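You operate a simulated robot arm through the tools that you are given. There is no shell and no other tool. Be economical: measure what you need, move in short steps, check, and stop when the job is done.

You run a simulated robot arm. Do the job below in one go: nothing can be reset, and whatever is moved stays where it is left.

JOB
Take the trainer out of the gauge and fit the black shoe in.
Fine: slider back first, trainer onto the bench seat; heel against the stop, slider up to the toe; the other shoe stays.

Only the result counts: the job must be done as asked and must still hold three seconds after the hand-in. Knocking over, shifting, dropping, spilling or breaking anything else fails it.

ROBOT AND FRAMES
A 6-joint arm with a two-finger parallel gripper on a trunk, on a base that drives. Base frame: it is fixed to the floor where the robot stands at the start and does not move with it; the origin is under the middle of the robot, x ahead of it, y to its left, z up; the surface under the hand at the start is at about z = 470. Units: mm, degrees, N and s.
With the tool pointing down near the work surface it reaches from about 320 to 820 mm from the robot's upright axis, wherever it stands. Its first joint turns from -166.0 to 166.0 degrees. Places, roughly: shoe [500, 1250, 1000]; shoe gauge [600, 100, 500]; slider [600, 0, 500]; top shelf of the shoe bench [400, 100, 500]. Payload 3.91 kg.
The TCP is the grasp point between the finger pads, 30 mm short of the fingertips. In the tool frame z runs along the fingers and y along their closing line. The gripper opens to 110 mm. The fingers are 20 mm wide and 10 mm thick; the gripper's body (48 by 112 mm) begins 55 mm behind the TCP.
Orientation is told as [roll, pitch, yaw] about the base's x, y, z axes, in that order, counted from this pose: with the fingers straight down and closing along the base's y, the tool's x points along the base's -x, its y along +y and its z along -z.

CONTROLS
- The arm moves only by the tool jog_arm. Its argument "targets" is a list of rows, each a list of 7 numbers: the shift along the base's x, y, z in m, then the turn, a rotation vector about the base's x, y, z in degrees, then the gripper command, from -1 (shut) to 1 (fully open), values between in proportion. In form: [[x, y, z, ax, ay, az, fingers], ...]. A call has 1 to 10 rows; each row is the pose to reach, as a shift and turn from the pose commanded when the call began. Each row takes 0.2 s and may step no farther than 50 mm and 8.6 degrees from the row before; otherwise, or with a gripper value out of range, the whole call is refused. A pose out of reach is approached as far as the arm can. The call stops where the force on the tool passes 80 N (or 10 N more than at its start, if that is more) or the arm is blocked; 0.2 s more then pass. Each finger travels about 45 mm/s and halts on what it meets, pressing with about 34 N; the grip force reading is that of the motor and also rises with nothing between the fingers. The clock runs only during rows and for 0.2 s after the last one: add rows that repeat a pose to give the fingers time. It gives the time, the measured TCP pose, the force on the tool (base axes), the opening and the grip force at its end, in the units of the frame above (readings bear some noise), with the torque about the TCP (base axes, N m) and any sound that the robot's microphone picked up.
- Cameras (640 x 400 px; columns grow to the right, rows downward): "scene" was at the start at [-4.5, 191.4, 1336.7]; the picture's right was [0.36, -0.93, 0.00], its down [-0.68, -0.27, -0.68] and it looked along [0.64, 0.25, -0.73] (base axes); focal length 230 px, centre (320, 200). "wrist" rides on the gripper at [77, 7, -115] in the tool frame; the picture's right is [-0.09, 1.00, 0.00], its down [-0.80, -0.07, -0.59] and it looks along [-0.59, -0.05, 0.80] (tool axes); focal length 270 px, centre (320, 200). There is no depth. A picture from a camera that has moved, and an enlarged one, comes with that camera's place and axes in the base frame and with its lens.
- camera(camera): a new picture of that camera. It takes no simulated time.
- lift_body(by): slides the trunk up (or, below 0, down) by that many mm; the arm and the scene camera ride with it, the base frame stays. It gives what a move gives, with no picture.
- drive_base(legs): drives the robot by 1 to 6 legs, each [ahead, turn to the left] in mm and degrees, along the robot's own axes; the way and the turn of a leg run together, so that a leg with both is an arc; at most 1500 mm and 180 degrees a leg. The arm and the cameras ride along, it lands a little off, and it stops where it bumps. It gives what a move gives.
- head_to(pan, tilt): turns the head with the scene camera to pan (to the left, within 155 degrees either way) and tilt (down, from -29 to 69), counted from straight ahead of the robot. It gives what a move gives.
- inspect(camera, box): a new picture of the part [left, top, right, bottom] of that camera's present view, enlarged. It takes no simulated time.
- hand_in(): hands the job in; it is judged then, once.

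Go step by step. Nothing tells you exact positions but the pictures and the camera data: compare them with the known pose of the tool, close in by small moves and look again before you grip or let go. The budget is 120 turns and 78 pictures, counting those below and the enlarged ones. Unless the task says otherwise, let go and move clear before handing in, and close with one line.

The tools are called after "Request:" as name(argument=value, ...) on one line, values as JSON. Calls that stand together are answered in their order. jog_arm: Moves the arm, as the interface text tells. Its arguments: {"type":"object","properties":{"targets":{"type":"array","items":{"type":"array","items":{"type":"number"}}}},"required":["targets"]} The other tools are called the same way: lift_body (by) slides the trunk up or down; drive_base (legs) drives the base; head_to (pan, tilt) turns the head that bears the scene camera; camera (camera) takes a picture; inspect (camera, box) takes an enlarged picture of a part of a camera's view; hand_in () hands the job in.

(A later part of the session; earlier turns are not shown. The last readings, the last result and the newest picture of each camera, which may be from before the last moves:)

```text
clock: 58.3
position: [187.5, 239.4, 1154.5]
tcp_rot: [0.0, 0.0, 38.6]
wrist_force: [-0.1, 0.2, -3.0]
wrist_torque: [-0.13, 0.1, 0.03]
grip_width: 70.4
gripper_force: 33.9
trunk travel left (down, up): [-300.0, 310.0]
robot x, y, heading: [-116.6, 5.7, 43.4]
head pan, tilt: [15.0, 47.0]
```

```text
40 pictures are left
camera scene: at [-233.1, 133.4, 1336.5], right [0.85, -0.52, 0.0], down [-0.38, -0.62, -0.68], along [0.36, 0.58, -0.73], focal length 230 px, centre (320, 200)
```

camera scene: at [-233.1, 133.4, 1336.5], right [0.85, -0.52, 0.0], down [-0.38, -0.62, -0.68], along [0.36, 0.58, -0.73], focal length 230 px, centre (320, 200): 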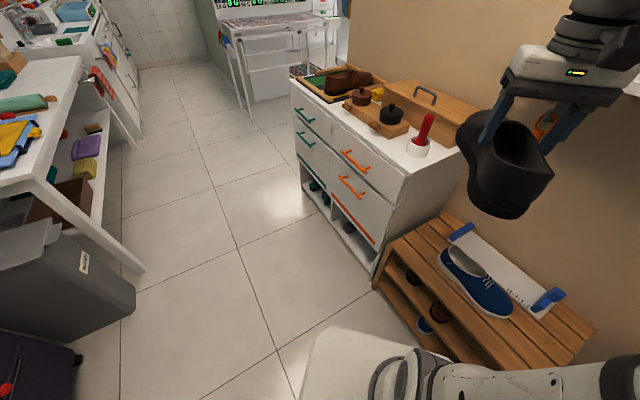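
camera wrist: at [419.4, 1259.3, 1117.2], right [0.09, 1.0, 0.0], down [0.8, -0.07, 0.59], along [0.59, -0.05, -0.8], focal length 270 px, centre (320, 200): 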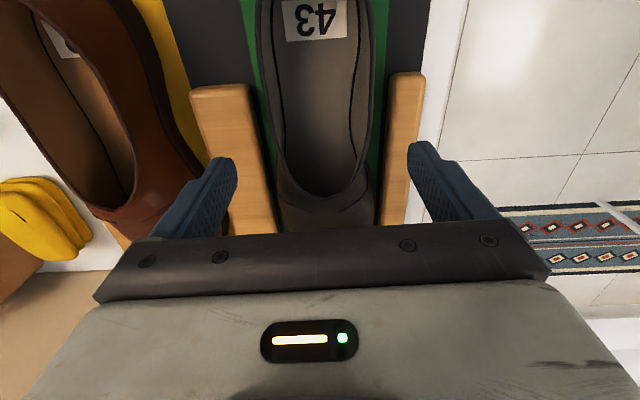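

The base was stopped mid-turn at about 43°, and the arm swung a few degrees. I need to see whether anything was disturbed before moving on.

Request:
inspect(camera="scene", box=[360, 200, 620, 370])

Request:
inspect(camera="scene", box=[280, 50, 640, 230])

Request:
head_to(pan=150, tilt=55)

Request:
camera(camera="scene")

```text
2.35 times, centred on (490, 285) of scene
camera zoom: at [-233.1, 133.4, 1336.5], right [0.85, -0.52, 0.0], down [-0.38, -0.62, -0.68], along [0.36, 0.58, -0.73], focal length 541 px, centre (-80, 0)
```

zoom: 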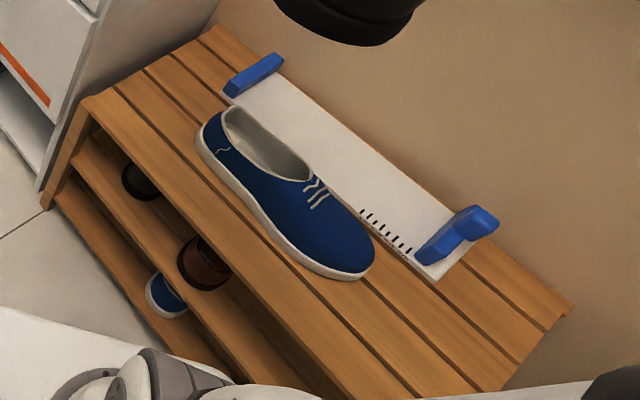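

```text
1.78 times, centred on (460, 140) of scene
camera zoom: at [-233.1, 133.4, 1336.5], right [0.85, -0.52, 0.0], down [-0.38, -0.62, -0.68], along [0.36, 0.58, -0.73], focal length 409 px, centre (71, 307)
```

zoom: 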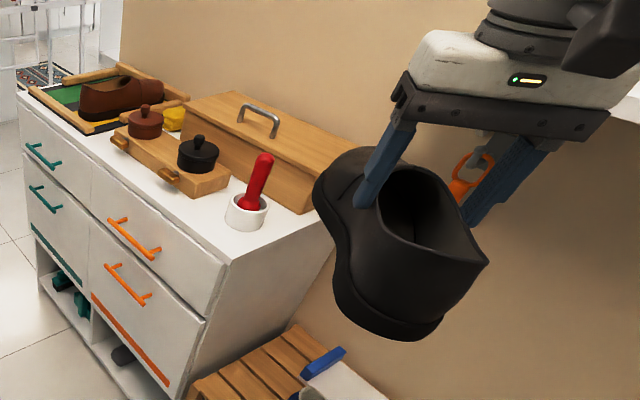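

```text
clock: 60.4
position: [188.7, 239.4, 1154.1]
tcp_rot: [0.1, 0.0, 38.6]
wrist_force: [-0.5, -0.2, -2.2]
wrist_torque: [-0.06, 0.14, -0.02]
grip_width: 70.2
gripper_force: 34.3
trunk travel left (down, up): [-300.0, 310.0]
robot x, y, heading: [-114.0, 8.1, 43.9]
head pan, tilt: [150.0, 55.0]
```

```text
37 pictures are left
camera scene: at [-344.9, 48.7, 1326.1], right [-0.23, 0.97, 0.0], down [0.8, 0.19, -0.57], along [-0.56, -0.14, -0.82], focal length 230 px, centre (320, 200)
```

scene: 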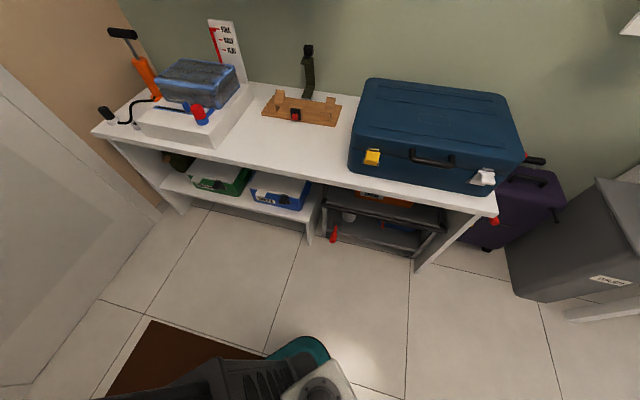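

Nothing behind is close; the front-right corner of the base is likely what touched near the bench. I look down that way.

Request:
head_to(pan=-35, tilt=60)

Request:
camera(camera="scene")

```text
clock: 63.2
position: [189.1, 237.5, 1155.2]
tcp_rot: [-0.1, 0.0, 38.6]
wrist_force: [-0.7, 0.4, -2.2]
wrist_torque: [-0.1, 0.1, 0.0]
grip_width: 69.8
gripper_force: 34.0
trunk travel left (down, up): [-300.0, 310.0]
robot x, y, heading: [-112.8, 7.9, 43.4]
head pan, tilt: [-35.0, 60.0]
```

```text
36 pictures are left
camera scene: at [-208.8, 75.4, 1319.9], right [0.15, -0.99, 0.0], down [-0.86, -0.13, -0.5], along [0.49, 0.07, -0.87], focal length 230 px, centre (320, 200)
```

scene: 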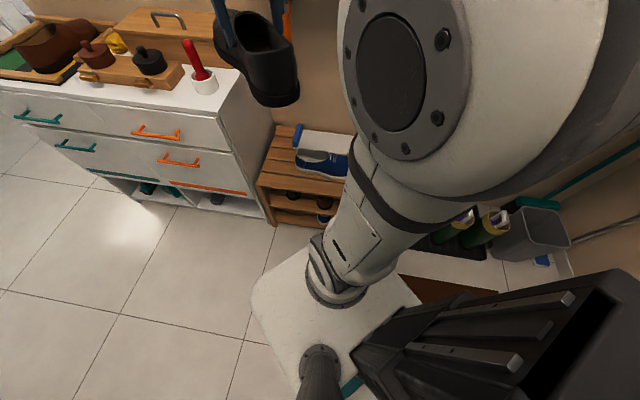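

No clear contact to see; I back away along the heading, then turn to face the bench with more room.

Request:
drive_base(legs=[[-170, 0]])

Request:
head_to(pan=0, tilt=40)

Request:
camera(camera="scene")

```text
clock: 64.7
position: [61.4, 116.9, 1154.5]
tcp_rot: [0.0, -0.1, 38.4]
wrist_force: [0.8, -0.7, -3.3]
wrist_torque: [-0.09, 0.11, 0.0]
grip_width: 70.0
gripper_force: 34.1
trunk travel left (down, up): [-300.0, 310.0]
robot x, y, heading: [-244.6, -113.6, 43.4]
head pan, tilt: [-35.0, 60.0]
```

```text
clock: 65.7
position: [61.9, 115.6, 1154.4]
tcp_rot: [0.0, 0.0, 38.5]
wrist_force: [0.7, -0.4, -3.9]
wrist_torque: [-0.07, 0.09, 0.0]
grip_width: 69.9
gripper_force: 34.0
trunk travel left (down, up): [-300.0, 310.0]
robot x, y, heading: [-238.2, -112.6, 43.4]
head pan, tilt: [0.0, 40.0]
```

```text
35 pictures are left
camera scene: at [-341.5, 3.6, 1346.6], right [0.69, -0.73, 0.0], down [-0.47, -0.44, -0.77], along [0.56, 0.52, -0.64], focal length 230 px, centre (320, 200)
```

scene: 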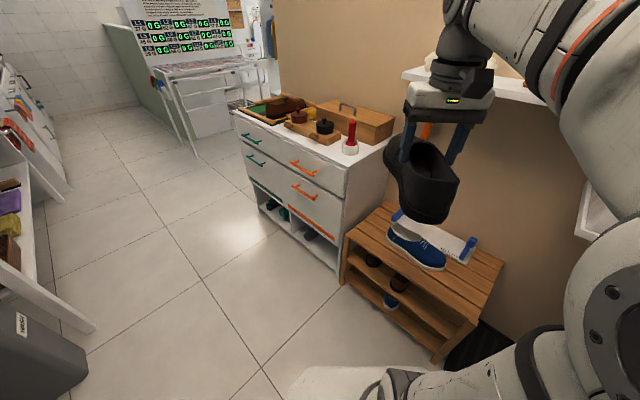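

Clear now. I turn to face the bench and look at how the shoe hangs.

Request:
drive_base(legs=[[0, -43.4]])

Request:
camera(camera="scene")

```text
clock: 68.1
position: [136.7, -151.9, 1154.9]
tcp_rot: [0.1, -0.2, -4.6]
wrist_force: [-0.2, 0.3, -1.7]
wrist_torque: [0.04, 0.14, 0.0]
grip_width: 69.6
gripper_force: 34.3
trunk travel left (down, up): [-300.0, 310.0]
robot x, y, heading: [-240.9, -110.6, 1.3]
head pan, tilt: [0.0, 40.0]
```

```text
34 pictures are left
camera scene: at [-239.4, 41.0, 1346.7], right [0.02, -1.0, 0.0], down [-0.64, -0.01, -0.77], along [0.77, 0.02, -0.64], focal length 230 px, centre (320, 200)
```

scene: 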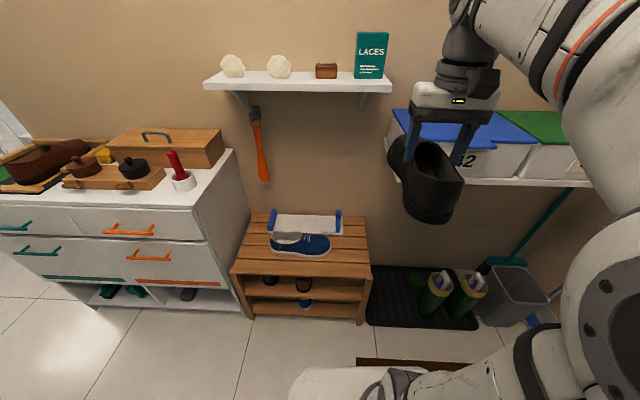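

Bench and trainer look unchanged. I drive up ahead, then rotate the shoe so its toe points to -y.

Request:
drive_base(legs=[[200, 0]])

Request:
jog_arm(targets=[[0, 0.015, 0, 0, 0, -8.5, -0.6], [0, 0.03, 0, 0, 0, -17, -0.6], [0, 0.045, 0, 0, 0, -25.5, -0.6], [0, 0.06, 0, 0, 0, -34, -0.6], [0.005, 0.075, 0, 0, 0, -42.5, -0.6], [0.01, 0.1, 0, 0, 0, -51, -0.6], [0.02, 0.13, -0.02, 0, 0, -59.5, -0.6], [0.03, 0.16, -0.04, 0, 0, -68, -0.6], [0.04, 0.19, -0.06, 0, 0, -76.5, -0.6], [0.05, 0.22, -0.09, 0, 0, -85, -0.6]])

Request:
camera(camera="scene")

Request:
camera(camera="wrist")

```text
clock: 69.7
position: [340.9, -148.7, 1154.2]
tcp_rot: [-0.1, -0.1, -4.8]
wrist_force: [0.4, 0.7, -4.0]
wrist_torque: [-0.01, 0.14, 0.04]
grip_width: 65.5
gripper_force: 34.1
trunk travel left (down, up): [-300.0, 310.0]
robot x, y, heading: [-37.0, -104.5, 1.4]
head pan, tilt: [0.0, 40.0]
```

```text
clock: 71.9
position: [388.4, 71.7, 1060.9]
tcp_rot: [0.1, -0.2, -89.9]
wrist_force: [0.9, -0.1, -3.2]
wrist_torque: [0.08, 0.0, -0.01]
grip_width: 65.2
gripper_force: 33.8
trunk travel left (down, up): [-300.0, 310.0]
robot x, y, heading: [-38.1, -107.9, 1.1]
head pan, tilt: [0.0, 40.0]
```

```text
33 pictures are left
camera scene: at [-35.0, 47.2, 1346.6], right [0.02, -1.0, 0.0], down [-0.64, -0.02, -0.77], along [0.77, 0.02, -0.64], focal length 230 px, centre (320, 200)
```

scene: 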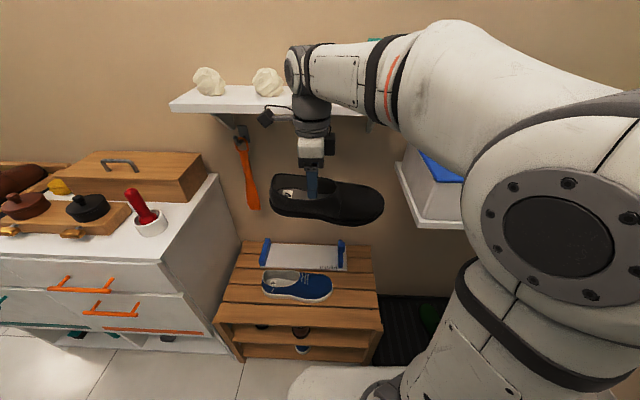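

```text
32 pictures are left
camera wrist: at [394.9, 148.2, 1174.6], right [1.0, -0.09, 0.0], down [-0.07, -0.8, 0.6], along [-0.05, -0.59, -0.8], focal length 270 px, centre (320, 200)
```

wrist: 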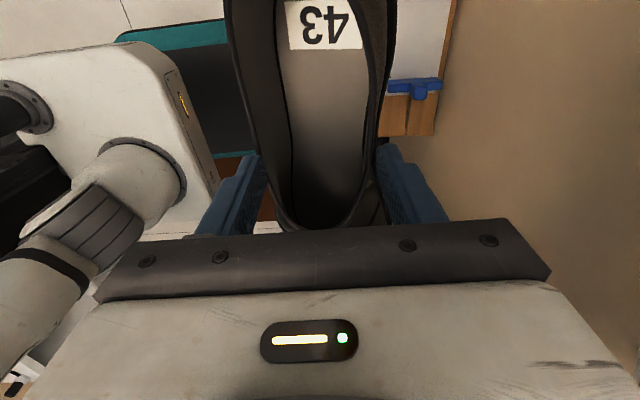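

The grip has narrowed to 65 mm, so the shoe may be creeping in the fingers. I inspect its attitude before going on.

Request:
inspect(camera="scene", box=[240, 120, 400, 240])

```text
3.33 times, centred on (320, 180) of scene
camera zoom: at [-35.0, 47.2, 1346.6], right [0.02, -1.0, 0.0], down [-0.64, -0.02, -0.77], along [0.77, 0.02, -0.64], focal length 767 px, centre (320, 267)
```

zoom: 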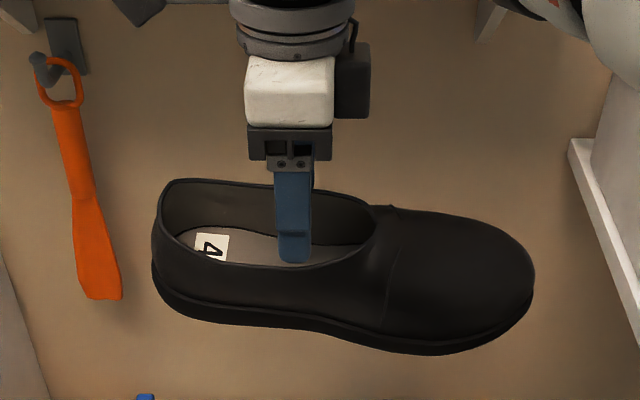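

Request:
inspect(camera="wrist", box=[180, 100, 460, 240])

```text
2.29 times, centred on (320, 170) of wrist
camera zoom: at [394.9, 148.2, 1174.6], right [1.0, -0.09, 0.0], down [-0.07, -0.8, 0.6], along [-0.05, -0.59, -0.8], focal length 618 px, centre (320, 269)
```

zoom: 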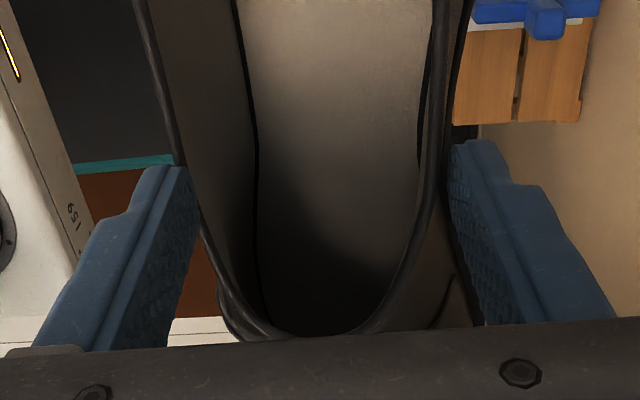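

The shoe has slid low in the fingers and pitched toe-down; the grip is only on the rim now. I'll carry it gently and directly to the gauge, setting it down there where I can regrip.

Request:
jog_arm(targets=[[0, 0.003, -0.008, 0, 0, 0, -0.8], [0, 0.01, -0.024, 0, 0, 0, -0.8], [0, 0.018, -0.044, 0, 0, 0, -0.8], [0, 0.026, -0.066, 0, 0, 0, -0.8], [0, 0.034, -0.088, 0, 0, 0, -0.8], [0, 0.042, -0.11, 0, 0, 0, -0.8], [0, 0.05, -0.132, 0, 0, 0, -0.8], [0, 0.058, -0.15, 0, 0, 0, -0.8], [0, 0.062, -0.16, 0, 0, 0, -0.8], [0, 0.064, -0.164, 0, 0, 0, -0.8]])

Request:
jog_arm(targets=[[0, 0.003, -0.008, 0, 0, 0, -0.8], [0, 0.01, -0.024, 0, 0, 0, -0.8], [0, 0.018, -0.044, 0, 0, 0, -0.8], [0.004, 0.026, -0.066, 0, 0, 0, -0.8], [0.012, 0.034, -0.088, 0, 0, 0, -0.8], [0.026, 0.04, -0.108, 0, 0, 0, -0.8], [0.044, 0.042, -0.12, 0, 0, 0, -0.8], [0.062, 0.042, -0.128, 0, 0, 0, -0.8], [0.072, 0.042, -0.13, 0, 0, 0, -0.8], [0.078, 0.042, -0.13, 0, 0, 0, -0.8]])

Request:
inspect(camera="scene", box=[230, 160, 390, 300])

```text
clock: 74.1
position: [391.3, 134.9, 902.2]
tcp_rot: [0.1, -0.2, -89.8]
wrist_force: [-0.2, 0.1, -3.4]
wrist_torque: [0.1, 0.03, 0.0]
grip_width: 64.9
gripper_force: 33.1
trunk travel left (down, up): [-300.0, 310.0]
robot x, y, heading: [-35.4, -107.8, 1.0]
head pan, tilt: [0.0, 40.0]
```

```text
clock: 76.3
position: [470.3, 176.5, 771.2]
tcp_rot: [0.2, -0.3, -89.8]
wrist_force: [-0.2, 0.1, -2.5]
wrist_torque: [0.14, 0.03, 0.02]
grip_width: 64.6
gripper_force: 33.5
trunk travel left (down, up): [-300.0, 310.0]
robot x, y, heading: [-38.3, -104.0, 1.3]
head pan, tilt: [0.0, 40.0]
```

```text
2.86 times, centred on (310, 230) of scene
camera zoom: at [-34.8, 47.3, 1346.6], right [0.02, -1.0, 0.0], down [-0.64, -0.02, -0.77], along [0.77, 0.02, -0.64], focal length 657 px, centre (349, 114)
```

zoom: 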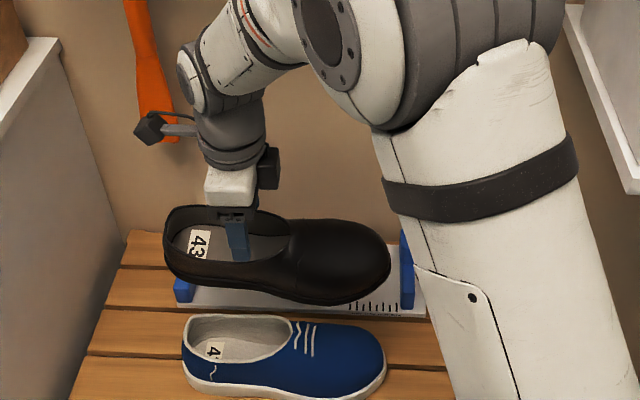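

Stable so far. Continue forward above the gauge at this height, then down partway.

Request:
jog_arm(targets=[[0.006, 0, 0, 0, 0, 0, -0.8], [0.02, 0, -0.0, 0, 0, 0, -0.8], [0.04, 0, 0, 0, 0, 0, -0.8], [0.06, 0, 0, 0, 0, 0, -0.8], [0.08, 0, 0, 0, 0, 0, -0.8], [0.1, 0, -0.0, 0, 0, 0, -0.8], [0.118, 0, -0.004, 0, 0, 0, -0.8], [0.13, 0, -0.016, 0, 0, 0, -0.8], [0.133, 0, -0.034, 0, 0, 0, -0.8], [0.133, 0, -0.044, 0, 0, 0, -0.8]])

Request:
jog_arm(targets=[[0, 0, -0.006, 0, 0, 0, -0.8], [0, 0, -0.02, 0, 0, 0, -0.8], [0, 0, -0.036, 0, 0, 0, -0.8], [0, 0, -0.05, 0, 0, 0, -0.8], [0, 0, -0.06, 0, 0, 0, -0.8]])

Request:
inspect(camera="scene", box=[240, 180, 370, 290])

Request:
camera(camera="wrist")

```text
clock: 78.5
position: [601.7, 175.6, 726.5]
tcp_rot: [0.1, -0.2, -89.8]
wrist_force: [-0.4, 0.4, -2.8]
wrist_torque: [0.14, 0.03, 0.04]
grip_width: 64.6
gripper_force: 34.3
trunk travel left (down, up): [-300.0, 310.0]
robot x, y, heading: [-37.9, -104.8, 1.4]
head pan, tilt: [0.0, 40.0]
```

```text
clock: 79.7
position: [601.2, 175.7, 666.5]
tcp_rot: [0.0, -0.2, -89.8]
wrist_force: [0.3, -0.6, -2.4]
wrist_torque: [0.15, 0.02, 0.02]
grip_width: 64.0
gripper_force: 34.2
trunk travel left (down, up): [-300.0, 310.0]
robot x, y, heading: [-39.5, -108.2, 1.2]
head pan, tilt: [0.0, 40.0]
```

```text
3.64 times, centred on (305, 235) of scene
camera zoom: at [-34.7, 47.3, 1346.6], right [0.02, -1.0, 0.0], down [-0.64, -0.02, -0.77], along [0.77, 0.02, -0.64], focal length 836 px, centre (374, 73)
```

zoom: 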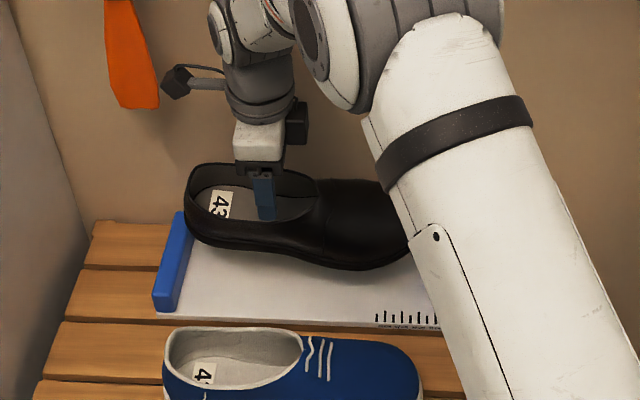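

```text
27 pictures are left
camera wrist: at [607.9, 251.9, 779.9], right [1.0, -0.08, 0.0], down [-0.07, -0.8, 0.6], along [-0.05, -0.59, -0.8], focal length 270 px, centre (320, 200)
```

wrist: 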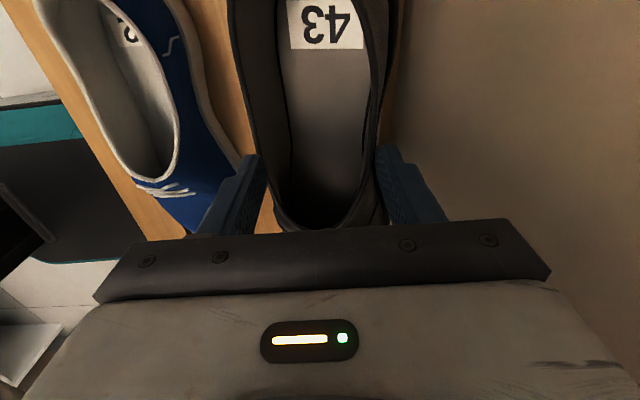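

The heel is at y≈282, inside the stop; toe clear of the slider. I lower slowly to contact; the toe will touch first and the shoe should level out.

Request:
jog_arm(targets=[[0, 0, -0.01, 0, 0, 0, -0.8], [0, 0, -0.025, 0, 0, 0, -0.8], [0, 0, -0.04, 0, 0, 0, -0.8], [0, 0, -0.055, 0, 0, 0, -0.8], [0, 0, -0.065, 0, 0, 0, -0.8]])

Request:
jog_arm(targets=[[0, 0, -0.004, 0, 0, 0, -0.8], [0, 0, -0.008, 0, 0, 0, -0.8], [0, 0, -0.012, 0, 0, 0, -0.8], [0, 0, -0.016, 0, 0, 0, -0.8], [0, 0, -0.02, 0, 0, 0, -0.8]])

Request:
inspect(camera="scene", box=[240, 190, 370, 300])

```text
clock: 80.9
position: [603.3, 174.8, 601.4]
tcp_rot: [0.1, -0.1, -89.8]
wrist_force: [-0.1, 1.0, 7.0]
wrist_torque: [-0.45, 0.45, -0.12]
grip_width: 64.5
gripper_force: 34.1
trunk travel left (down, up): [-300.0, 310.0]
robot x, y, heading: [-36.4, -107.2, 1.2]
head pan, tilt: [0.0, 40.0]
```

```text
clock: 82.1
position: [600.7, 175.7, 587.9]
tcp_rot: [0.6, 0.0, -89.8]
wrist_force: [5.3, -8.9, 38.4]
wrist_torque: [0.1, -0.4, -0.11]
grip_width: 13.6
gripper_force: 2.5
trunk travel left (down, up): [-300.0, 310.0]
robot x, y, heading: [-35.9, -107.1, 1.1]
head pan, tilt: [0.0, 40.0]
```

```text
3.64 times, centred on (305, 245) of scene
camera zoom: at [-38.3, 45.2, 1347.5], right [0.02, -1.0, 0.0], down [-0.64, -0.01, -0.77], along [0.77, 0.02, -0.64], focal length 836 px, centre (374, 36)
```

zoom: 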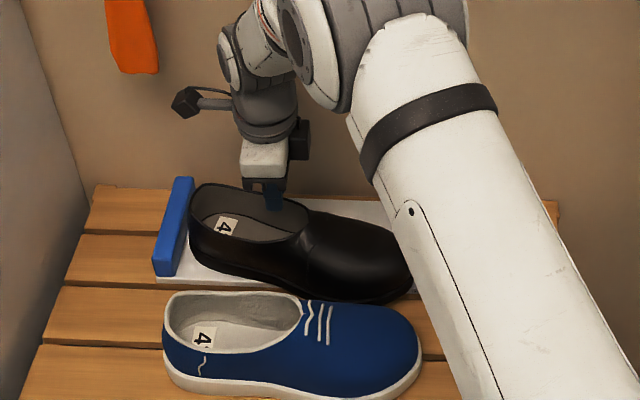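

The rim slipped free of the fingers as it touched; the shoe dropped the last bit onto the plate. I lift straight up and look.

Request:
jog_arm(targets=[[0, 0, 0.01, 0, 0, 0, -0.8], [0, 0, 0.04, 0, 0, 0, -0.8], [0, 0, 0.08, 0, 0, 0, -0.8], [0, 0, 0.12, 0, 0, 0, -0.8], [0, 0, 0.16, 0, 0, 0, -0.8]])

Request:
camera(camera="wrist")

Request:
inspect(camera="scene", box=[240, 190, 370, 300])

```text
clock: 83.3
position: [599.0, 175.9, 744.1]
tcp_rot: [0.1, -0.2, -89.8]
wrist_force: [-0.3, -0.6, -0.4]
wrist_torque: [0.0, -0.03, 0.03]
grip_width: 11.0
gripper_force: 0.0
trunk travel left (down, up): [-300.0, 310.0]
robot x, y, heading: [-40.3, -108.3, 1.3]
head pan, tilt: [0.0, 40.0]
```

```text
25 pictures are left
camera wrist: at [605.7, 253.7, 857.8], right [1.0, -0.08, 0.0], down [-0.07, -0.8, 0.6], along [-0.05, -0.59, -0.8], focal length 270 px, centre (320, 200)
```

wrist: 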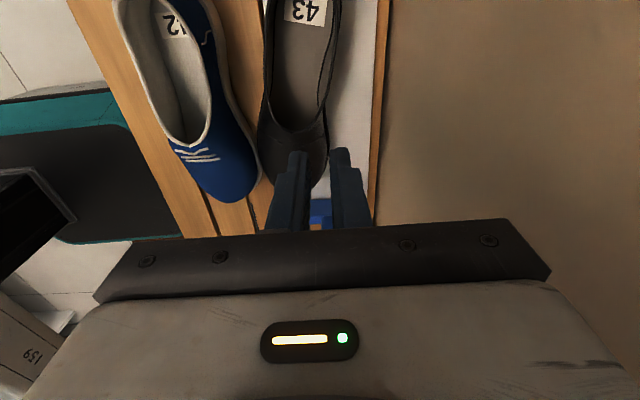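

```text
3.64 times, centred on (305, 245) of scene
camera zoom: at [-35.0, 47.2, 1346.5], right [0.02, -1.0, 0.0], down [-0.64, -0.02, -0.77], along [0.77, 0.02, -0.64], focal length 836 px, centre (374, 36)
```

zoom: 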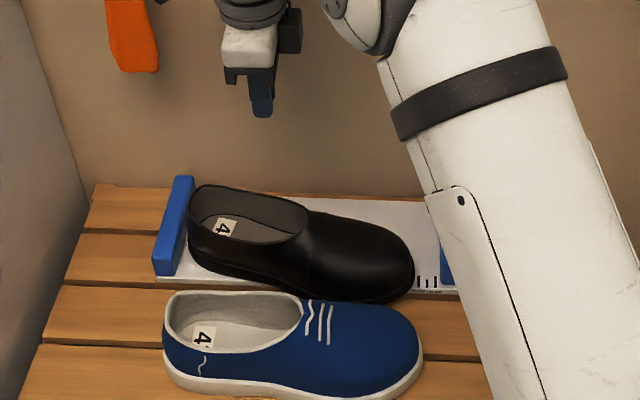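

The shoe stands on the plate but is skewed ~9° with its toe toward -x. I'll regrip it deeper and nearer its balance point: over about (573, 150), yaw -99.

Request:
jog_arm(targets=[[-0.013, -0.013, -0.02, 0, 0, -4.5, 0.0], [-0.026, -0.026, -0.04, 0, 0, -9, 0.75], [-0.026, -0.026, -0.07, 0, 0, -9, 0.75], [-0.026, -0.026, -0.09, 0, 0, -9, 0.75], [-0.026, -0.026, -0.09, 0, 0, -9, 0.75]])

Request:
camera(camera="wrist")

Request:
inspect(camera="scene", box=[240, 190, 370, 300])

```text
clock: 84.5
position: [576.6, 146.9, 653.5]
tcp_rot: [0.1, -0.2, -98.9]
wrist_force: [0.0, -0.3, -0.8]
wrist_torque: [0.05, -0.03, 0.02]
grip_width: 96.4
gripper_force: 0.1
trunk travel left (down, up): [-300.0, 310.0]
robot x, y, heading: [-36.7, -105.2, 1.1]
head pan, tilt: [0.0, 40.0]
```

```text
23 pictures are left
camera wrist: at [594.5, 223.6, 766.1], right [0.97, -0.24, 0.0], down [-0.19, -0.78, 0.6], along [-0.14, -0.58, -0.8], focal length 270 px, centre (320, 200)
```

wrist: 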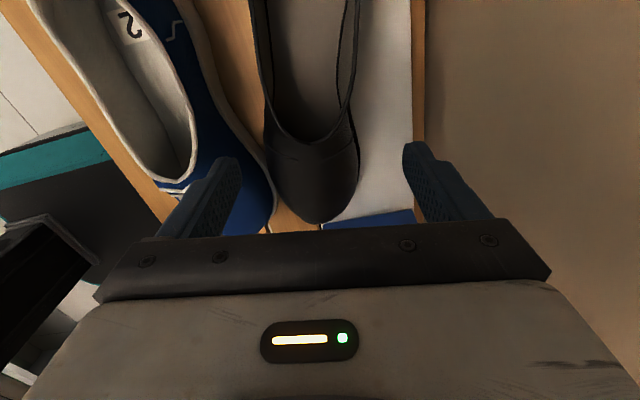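

```text
3.64 times, centred on (305, 245) of scene
camera zoom: at [-34.9, 47.3, 1346.6], right [0.02, -1.0, 0.0], down [-0.64, -0.02, -0.77], along [0.77, 0.02, -0.64], focal length 836 px, centre (374, 36)
```

zoom: 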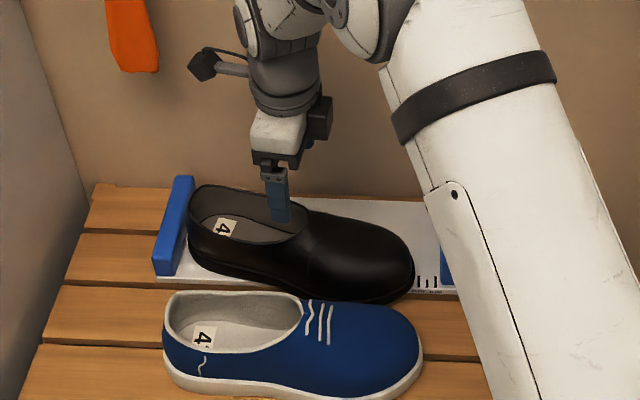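

Refined: shoe axis is ~11 mm further to -x and ~2.5° more skewed. I correct that, descend to z≈540 and close.

Request:
jog_arm(targets=[[-0.011, -0.001, -0.02, 0, 0, -2.5, 0.75], [-0.011, -0.001, -0.06, 0, 0, -2.5, 0.75], [-0.011, -0.001, -0.095, 0, 0, -2.5, 0.75], [-0.011, -0.001, -0.113, 0, 0, -2.5, 0.75], [-0.011, -0.001, -0.113, 0, 0, -2.5, 0.5]])

Request:
inspect(camera="scene", box=[240, 190, 370, 300])

```text
clock: 85.7
position: [564.4, 151.4, 537.7]
tcp_rot: [0.3, -0.1, -101.3]
wrist_force: [5.6, -1.3, 2.8]
wrist_torque: [0.02, -0.48, -0.03]
grip_width: 87.0
gripper_force: 26.0
trunk travel left (down, up): [-300.0, 310.0]
robot x, y, heading: [-37.3, -106.9, 1.4]
head pan, tilt: [0.0, 40.0]
```

```text
3.64 times, centred on (305, 245) of scene
camera zoom: at [-35.0, 47.1, 1346.7], right [0.02, -1.0, 0.0], down [-0.64, -0.02, -0.77], along [0.77, 0.02, -0.64], focal length 836 px, centre (374, 36)
```

zoom: 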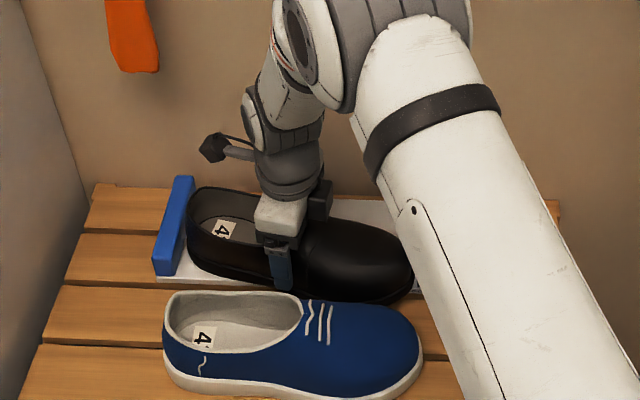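

Fingers have met both sides. I close fully, lift ~12 mm, and check.

Request:
jog_arm(targets=[[0, 0, 0, 0, 0, 0, -0.2], [0, 0, 0, 0, 0, 0, -0.8], [0, 0, 0, 0, 0, 0, -1], [0, 0, 0.005, 0, 0, 0, -1], [0, 0, 0.012, 0, 0, 0, -1], [0, 0, 0.015, 0, 0, 0, -1]])

Request:
inspect(camera="scene", box=[240, 190, 370, 300])

```text
clock: 87.1
position: [563.1, 148.3, 551.5]
tcp_rot: [0.0, -0.2, -101.3]
wrist_force: [-0.5, 0.1, -3.0]
wrist_torque: [0.01, 0.0, 0.02]
grip_width: 86.5
gripper_force: 34.1
trunk travel left (down, up): [-300.0, 310.0]
robot x, y, heading: [-36.6, -106.0, 1.3]
head pan, tilt: [0.0, 40.0]
```

```text
3.64 times, centred on (305, 245) of scene
camera zoom: at [-34.7, 47.3, 1346.6], right [0.02, -1.0, 0.0], down [-0.64, -0.02, -0.77], along [0.77, 0.02, -0.64], focal length 836 px, centre (374, 36)
```

zoom: 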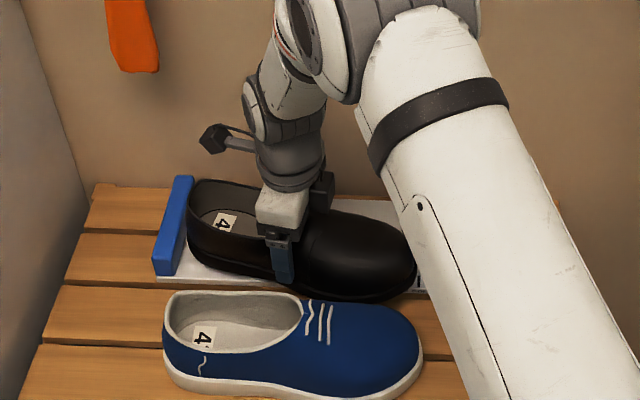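

Now balanced (no torque) and firm. I straighten it by +11.3° and shift to x≈603, keeping a little off the stop.

Request:
jog_arm(targets=[[0.005, -0.004, 0.01, 0, 0, 2, -1], [0.015, -0.004, 0.015, 0, 0, 5, -1], [0.025, -0.004, 0.015, 0, 0, 8, -1], [0.035, -0.004, 0.015, 0, 0, 11.3, -1], [0.04, -0.004, 0.015, 0, 0, 11.3, -1], [0.04, -0.004, 0.015, 0, 0, 11.3, -1]])

Request:
camera(camera="wrist")

Request:
inspect(camera="scene", box=[240, 190, 370, 300])

```text
clock: 88.5
position: [604.9, 144.8, 567.1]
tcp_rot: [0.1, -0.2, -90.1]
wrist_force: [-0.3, 0.7, -3.0]
wrist_torque: [0.05, 0.01, 0.0]
grip_width: 86.4
gripper_force: 33.8
trunk travel left (down, up): [-300.0, 310.0]
robot x, y, heading: [-38.0, -106.5, 1.2]
head pan, tilt: [0.0, 40.0]
```

```text
19 pictures are left
camera wrist: at [612.4, 222.8, 680.7], right [1.0, -0.09, 0.0], down [-0.07, -0.8, 0.6], along [-0.05, -0.59, -0.8], focal length 270 px, centre (320, 200)
```

wrist: 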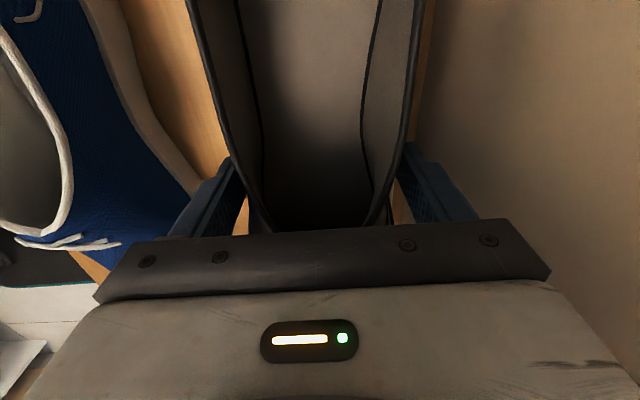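

```text
3.64 times, centred on (305, 245) of scene
camera zoom: at [-34.6, 47.3, 1346.6], right [0.02, -1.0, 0.0], down [-0.64, -0.02, -0.77], along [0.77, 0.02, -0.64], focal length 836 px, centre (374, 36)
```

zoom: 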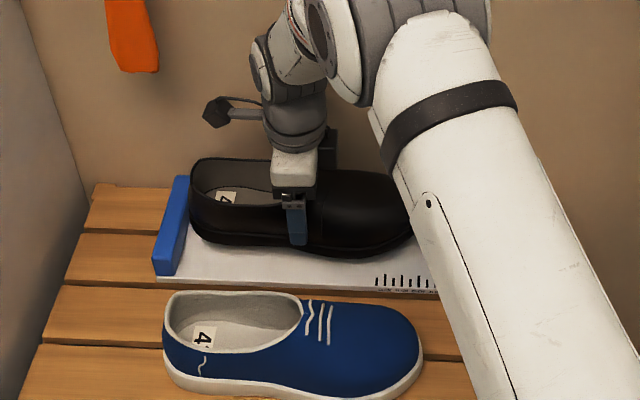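

Straight and centred. I lower to just above the plate, then edge the heel toward the stop in small steps.

Request:
jog_arm(targets=[[0, 0, -0.01, 0, 0, 0, -1], [0, 0, -0.02, 0, 0, 0, -1], [0, 0, -0.026, 0, 0, 0, -1], [0, 0, -0.026, 0, 0, 0, -1]])

Request:
jog_arm(targets=[[0, 0.002, 0, 0, 0, 0, -1], [0, 0.004, 0, 0, 0, 0, -1], [0, 0.004, 0, 0, 0, 0, -1]])

Request:
inspect(camera="scene", box=[260, 210, 320, 270])

```text
clock: 89.5
position: [604.0, 144.1, 542.2]
tcp_rot: [0.1, -0.3, -90.0]
wrist_force: [0.8, 0.7, -3.4]
wrist_torque: [0.06, -0.01, 0.04]
grip_width: 86.3
gripper_force: 34.3
trunk travel left (down, up): [-300.0, 310.0]
robot x, y, heading: [-41.0, -106.1, 1.1]
head pan, tilt: [0.0, 40.0]
```

```text
clock: 90.3
position: [604.3, 150.3, 542.3]
tcp_rot: [0.1, -0.1, -90.0]
wrist_force: [0.1, 0.0, -3.3]
wrist_torque: [0.02, 0.01, -0.06]
grip_width: 86.1
gripper_force: 34.3
trunk travel left (down, up): [-300.0, 310.0]
robot x, y, heading: [-37.5, -102.9, 1.2]
head pan, tilt: [0.0, 40.0]
```

```text
6.67 times, centred on (290, 240) of scene
camera zoom: at [-34.7, 47.3, 1346.6], right [0.02, -1.0, 0.0], down [-0.64, -0.02, -0.77], along [0.77, 0.02, -0.64], focal length 1534 px, centre (520, -67)
```

zoom: 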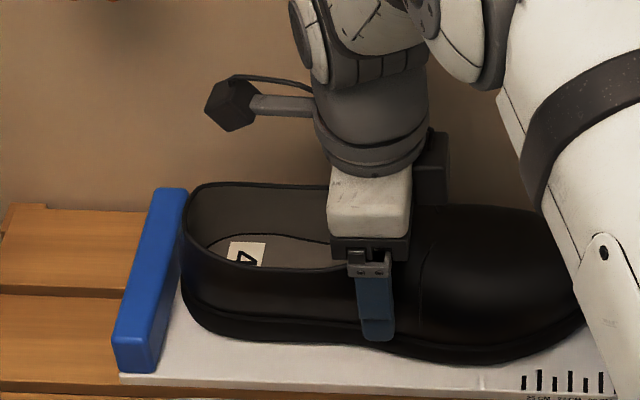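

Close to the stop, no contact yet. Further small steps with force monitoring.

Request:
jog_arm(targets=[[0, 0.002, 0, 0, 0, 0, -1], [0, 0.004, 0, 0, 0, 0, -1], [0, 0.004, 0, 0, 0, 0, -1]])

```text
clock: 91.1
position: [604.1, 152.9, 542.7]
tcp_rot: [0.1, -0.2, -90.1]
wrist_force: [-0.3, 0.3, -1.5]
wrist_torque: [0.04, 0.01, 0.05]
grip_width: 86.2
gripper_force: 34.1
trunk travel left (down, up): [-300.0, 310.0]
robot x, y, heading: [-39.1, -101.1, 1.1]
head pan, tilt: [0.0, 40.0]
```

Request:
jog_arm(targets=[[0, 0.002, 0, 0, 0, 0, -1], [0, 0.004, 0, 0, 0, 0, -1], [0, 0.004, 0, 0, 0, 0, -1]])

```text
clock: 91.9
position: [604.0, 154.9, 539.7]
tcp_rot: [0.0, -0.2, -90.0]
wrist_force: [0.9, -8.7, -3.1]
wrist_torque: [-0.14, 0.01, -0.08]
grip_width: 86.1
gripper_force: 34.2
trunk travel left (down, up): [-300.0, 310.0]
robot x, y, heading: [-35.5, -102.6, 1.1]
head pan, tilt: [0.0, 40.0]
```

Heel touches the stop (-8.7 N). Easing back a hair and lowering onto the plate.

Request:
jog_arm(targets=[[0, -0.001, -0.001, 0, 0, 0, -1], [0, -0.001, -0.002, 0, 0, 0, -1], [0, -0.001, -0.003, 0, 0, 0, -1]])

```text
clock: 92.7
position: [604.6, 156.9, 538.8]
tcp_rot: [0.1, -0.1, -90.0]
wrist_force: [0.9, -1.8, -0.8]
wrist_torque: [0.25, -0.01, -0.04]
grip_width: 86.4
gripper_force: 34.1
trunk travel left (down, up): [-300.0, 310.0]
robot x, y, heading: [-42.2, -101.1, 1.1]
head pan, tilt: [0.0, 40.0]
```

Request:
jog_arm(targets=[[0, 0, -0.001, 0, 0, 0, -1], [0, 0, -0.002, 0, 0, 0, -1], [0, 0, -0.002, 0, 0, 0, -1]])

```text
clock: 93.5
position: [603.9, 154.3, 538.7]
tcp_rot: [0.1, -0.1, -90.1]
wrist_force: [-2.4, -2.7, 6.4]
wrist_torque: [-0.26, 0.49, 0.02]
grip_width: 86.4
gripper_force: 34.1
trunk travel left (down, up): [-300.0, 310.0]
robot x, y, heading: [-38.7, -105.9, 1.1]
head pan, tilt: [0.0, 40.0]
```

The shoe rests on the plate with its heel at the stop. Opening and rising, then a look.

Request:
jog_arm(targets=[[0, 0, 0.0005, 0, 0, 0, 0.3], [0, 0, 0.0005, 0, 0, 0, 0.8], [0, 0, 0.0005, 0, 0, 0, 0.85], [0, 0, 0.0005, 0, 0, 0, 0.85], [0, 0, 0.03, 0, 0, 0, 0.85], [0, 0, 0.07, 0, 0, 0, 0.85], [0, 0, 0.11, 0, 0, 0, 0.85], [0, 0, 0.15, 0, 0, 0, 0.85], [0, 0, 0.19, 0, 0, 0, 0.85]])

Request:
inspect(camera="scene", box=[240, 190, 370, 300])

Request:
camera(camera="wrist")

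```text
clock: 95.5
position: [607.4, 155.1, 729.5]
tcp_rot: [0.0, -0.3, -90.1]
wrist_force: [-0.7, -0.7, 0.0]
wrist_torque: [0.01, 0.0, -0.02]
grip_width: 101.8
gripper_force: 0.0
trunk travel left (down, up): [-300.0, 310.0]
robot x, y, heading: [-37.5, -104.8, 1.1]
head pan, tilt: [0.0, 40.0]
```

```text
3.64 times, centred on (305, 245) of scene
camera zoom: at [-34.9, 47.3, 1346.5], right [0.02, -1.0, 0.0], down [-0.64, -0.02, -0.77], along [0.77, 0.02, -0.64], focal length 836 px, centre (374, 36)
```

zoom: 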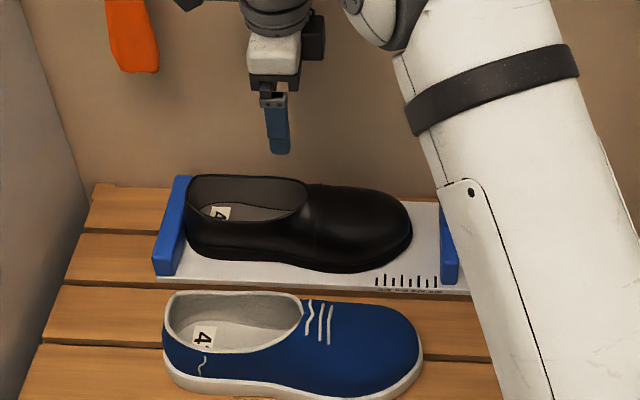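

```text
15 pictures are left
camera wrist: at [613.8, 232.3, 842.7], right [1.0, -0.09, 0.0], down [-0.07, -0.8, 0.6], along [-0.05, -0.59, -0.8], focal length 270 px, centre (320, 200)
```

wrist: 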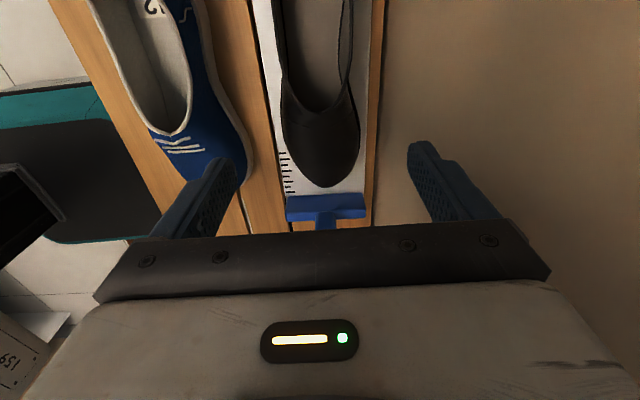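

The black shoe is straight with its heel at the stop and the slider about 25–30 mm off the toe. I go back over the knob (599, -38) and partly close.

Request:
jog_arm(targets=[[-0.002, -0.045, 0, 0, 0, 0, 0.5], [-0.004, -0.09, 0, 0, 0, 0, 0.1], [-0.006, -0.135, 0, 0, 0, 0, 0.1], [-0.008, -0.175, 0, 0, 0, 0, 0.1], [-0.008, -0.193, -0.03, 0, 0, 0, 0.1], [-0.008, -0.193, -0.07, 0, 0, 0, 0.1]])

Request:
camera(camera="wrist")

Request:
inspect(camera="scene", box=[270, 180, 400, 290])

```text
clock: 96.9
position: [596.6, -36.6, 657.8]
tcp_rot: [0.1, -0.1, -90.0]
wrist_force: [-0.5, -0.4, -0.2]
wrist_torque: [0.01, 0.0, -0.02]
grip_width: 60.5
gripper_force: 0.0
trunk travel left (down, up): [-300.0, 310.0]
robot x, y, heading: [-38.8, -106.3, 1.0]
head pan, tilt: [0.0, 40.0]
```

```text
14 pictures are left
camera wrist: at [604.1, 41.6, 771.2], right [1.0, -0.09, 0.0], down [-0.07, -0.8, 0.6], along [-0.05, -0.59, -0.8], focal length 270 px, centre (320, 200)
```

wrist: 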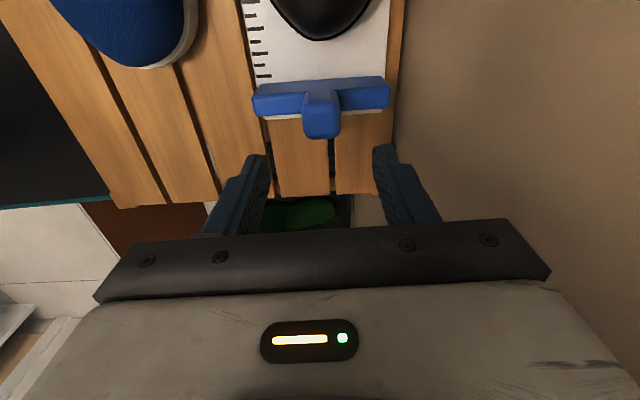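

```text
3.64 times, centred on (335, 235) of scene
camera zoom: at [-35.1, 47.0, 1346.7], right [0.02, -1.0, 0.0], down [-0.64, -0.02, -0.77], along [0.77, 0.02, -0.64], focal length 836 px, centre (266, 73)
```

zoom: 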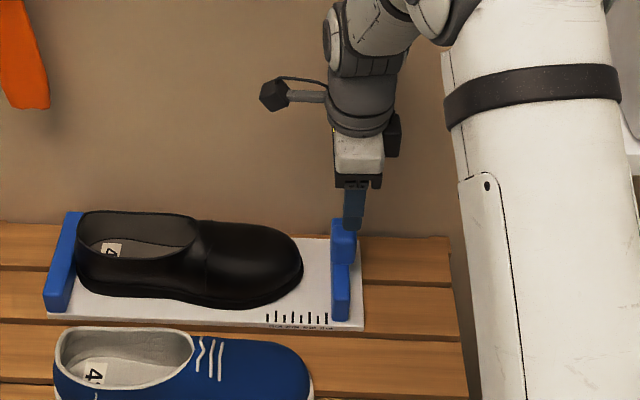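

Aligned with the knob. Descend, grip, and slide +y 15 mm first.

Request:
jog_arm(targets=[[0.001, -0.001, -0.04, 0, 0, 0, 0.1], [0.001, -0.001, -0.075, 0, 0, 0, 0.1], [0.001, -0.001, -0.085, 0, 0, 0, 0.1], [0.001, -0.001, -0.085, 0, 0, 0, -0.4], [0.001, -0.001, -0.085, 0, 0, 0, -1], [0.001, -0.001, -0.085, 0, 0, 0, -1]])

Request:
jog_arm(targets=[[0, 0.005, 0, 0, 0, 0, -1], [0, 0.01, 0, 0, 0, 0, -1], [0, 0.015, 0, 0, 0, 0, -1], [0, 0.015, 0, 0, 0, 0, -1]])

Request:
inspect(camera="scene", box=[300, 210, 370, 270])

```text
clock: 98.3
position: [597.5, -37.5, 572.1]
tcp_rot: [0.3, -0.1, -90.0]
wrist_force: [12.9, 0.1, -2.6]
wrist_torque: [-0.15, 0.33, -0.52]
grip_width: 30.1
gripper_force: 40.4
trunk travel left (down, up): [-300.0, 310.0]
robot x, y, heading: [-37.1, -105.4, 1.0]
head pan, tilt: [0.0, 40.0]
```

```text
clock: 99.3
position: [598.8, -23.4, 573.6]
tcp_rot: [0.2, 0.0, -90.0]
wrist_force: [13.8, -0.8, 2.7]
wrist_torque: [0.21, 0.41, -1.31]
grip_width: 30.3
gripper_force: 45.2
trunk travel left (down, up): [-300.0, 310.0]
robot x, y, heading: [-34.3, -104.2, 1.1]
head pan, tilt: [0.0, 40.0]
```

```text
6.67 times, centred on (335, 240) of scene
camera zoom: at [-34.2, 47.0, 1346.7], right [0.02, -1.0, 0.0], down [-0.64, -0.02, -0.77], along [0.77, 0.02, -0.64], focal length 1534 px, centre (220, -67)
```

zoom: 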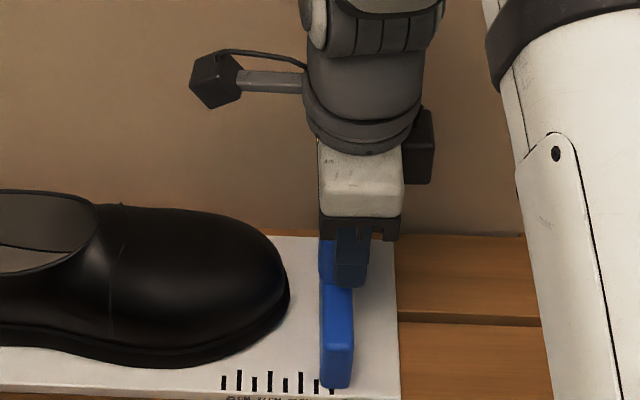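

About 18–20 mm left to the toe. Advance 14 mm, then feel for contact.

Request:
jog_arm(targets=[[-0.001, 0.005, 0, 0, 0, 0, -1], [-0.001, 0.01, 0, 0, 0, 0, -1], [-0.001, 0.014, 0, 0, 0, 0, -1], [-0.001, 0.014, 0, 0, 0, 0, -1]])

Request:
inspect(camera="scene", box=[300, 210, 370, 270])

```text
clock: 100.3
position: [599.8, -8.8, 572.5]
tcp_rot: [0.4, -0.1, -90.1]
wrist_force: [32.9, -0.8, 5.8]
wrist_torque: [-0.92, 0.6, -0.7]
grip_width: 30.4
gripper_force: 44.7
trunk travel left (down, up): [-300.0, 310.0]
robot x, y, heading: [-40.1, -104.5, 1.1]
head pan, tilt: [0.0, 40.0]
```

```text
6.67 times, centred on (335, 240) of scene
camera zoom: at [-33.0, 47.2, 1346.6], right [0.02, -1.0, 0.0], down [-0.64, -0.02, -0.76], along [0.76, 0.02, -0.64], focal length 1534 px, centre (220, -67)
```

zoom: 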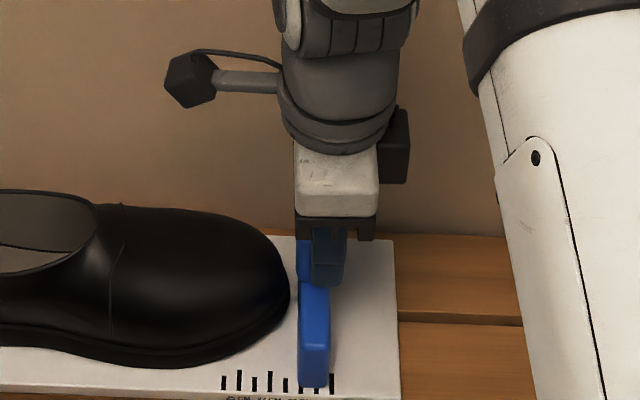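

About 5 mm to go. I relieve the side load (+2 mm x) and step 2 mm at a time.

Request:
jog_arm(targets=[[0.002, 0.001, 0, 0, 0, 0, -1], [0.002, 0.003, 0, 0, 0, 0, -1], [0.002, 0.003, 0, 0, 0, 0, -1]])

Request:
jog_arm(targets=[[0, 0.001, 0, 0, 0, 0, -1], [0, 0.002, 0, 0, 0, 0, -1], [0, 0.002, 0, 0, 0, 0, -1]])

Request:
inspect(camera="scene", box=[300, 210, 370, 270])

```text
clock: 101.1
position: [598.9, -7.7, 573.8]
tcp_rot: [0.1, -0.1, -90.1]
wrist_force: [20.5, -1.4, 14.1]
wrist_torque: [1.05, 0.12, -1.14]
grip_width: 30.3
gripper_force: 44.8
trunk travel left (down, up): [-300.0, 310.0]
robot x, y, heading: [-34.8, -107.1, 1.1]
head pan, tilt: [0.0, 40.0]
```

```text
clock: 101.9
position: [598.2, -6.2, 573.1]
tcp_rot: [0.2, -0.2, -90.0]
wrist_force: [20.3, -1.1, 14.3]
wrist_torque: [0.54, 0.08, -1.11]
grip_width: 30.1
gripper_force: 45.0
trunk travel left (down, up): [-300.0, 310.0]
robot x, y, heading: [-35.1, -106.3, 1.1]
head pan, tilt: [0.0, 40.0]
```

```text
6.67 times, centred on (335, 240) of scene
camera zoom: at [-34.9, 46.8, 1346.7], right [0.02, -1.0, 0.0], down [-0.64, -0.01, -0.77], along [0.77, 0.02, -0.64], focal length 1534 px, centre (220, -67)
```

zoom: 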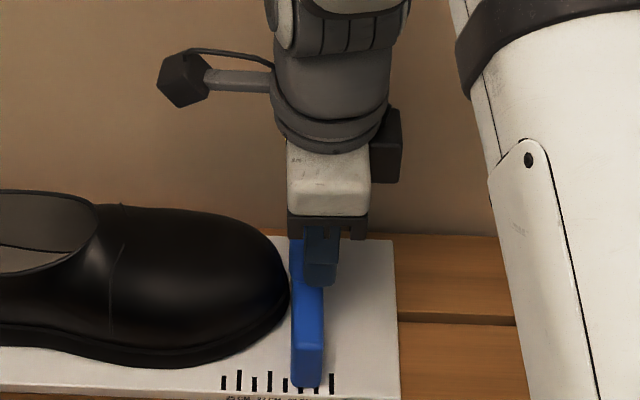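

Almost touching; continue in 1–2 mm steps, watching the y force.

Request:
jog_arm(targets=[[0, 0.001, 0, 0, 0, 0, -1], [0, 0.002, 0, 0, 0, 0, -1], [0, 0.002, 0, 0, 0, 0, -1]])

```text
clock: 102.7
position: [599.8, -4.0, 572.5]
tcp_rot: [0.3, -0.1, -90.0]
wrist_force: [22.5, -1.7, 19.2]
wrist_torque: [-0.52, 0.49, -0.88]
grip_width: 30.3
gripper_force: 44.9
trunk travel left (down, up): [-300.0, 310.0]
robot x, y, heading: [-38.9, -102.6, 1.2]
head pan, tilt: [0.0, 40.0]
```

Request:
jog_arm(targets=[[0, 0.001, 0, 0, 0, 0, -1], [0, 0.0015, 0, 0, 0, 0, -1], [0, 0.0015, 0, 0, 0, 0, -1]])

Request:
inspect(camera="scene", box=[300, 210, 370, 270])

```text
clock: 103.5
position: [598.2, -2.6, 572.9]
tcp_rot: [0.2, -0.1, -89.9]
wrist_force: [21.7, -11.2, 18.6]
wrist_torque: [-0.51, 0.15, -0.82]
grip_width: 30.1
gripper_force: 44.9
trunk travel left (down, up): [-300.0, 310.0]
robot x, y, heading: [-41.7, -105.3, 1.3]
head pan, tilt: [0.0, 40.0]
```

```text
6.67 times, centred on (335, 240) of scene
camera zoom: at [-35.2, 46.2, 1346.8], right [0.02, -1.0, 0.0], down [-0.64, -0.01, -0.77], along [0.77, 0.02, -0.64], focal length 1534 px, centre (220, -67)
```

zoom: 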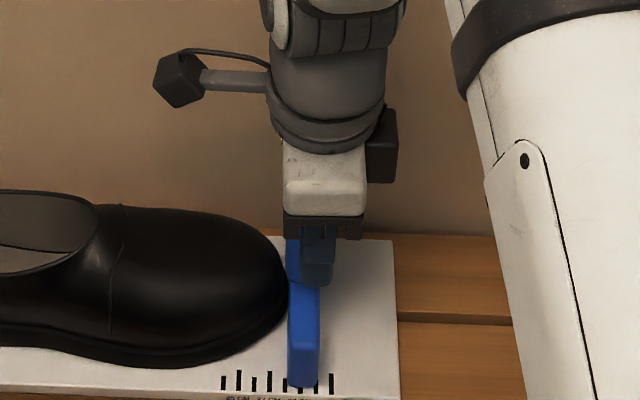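

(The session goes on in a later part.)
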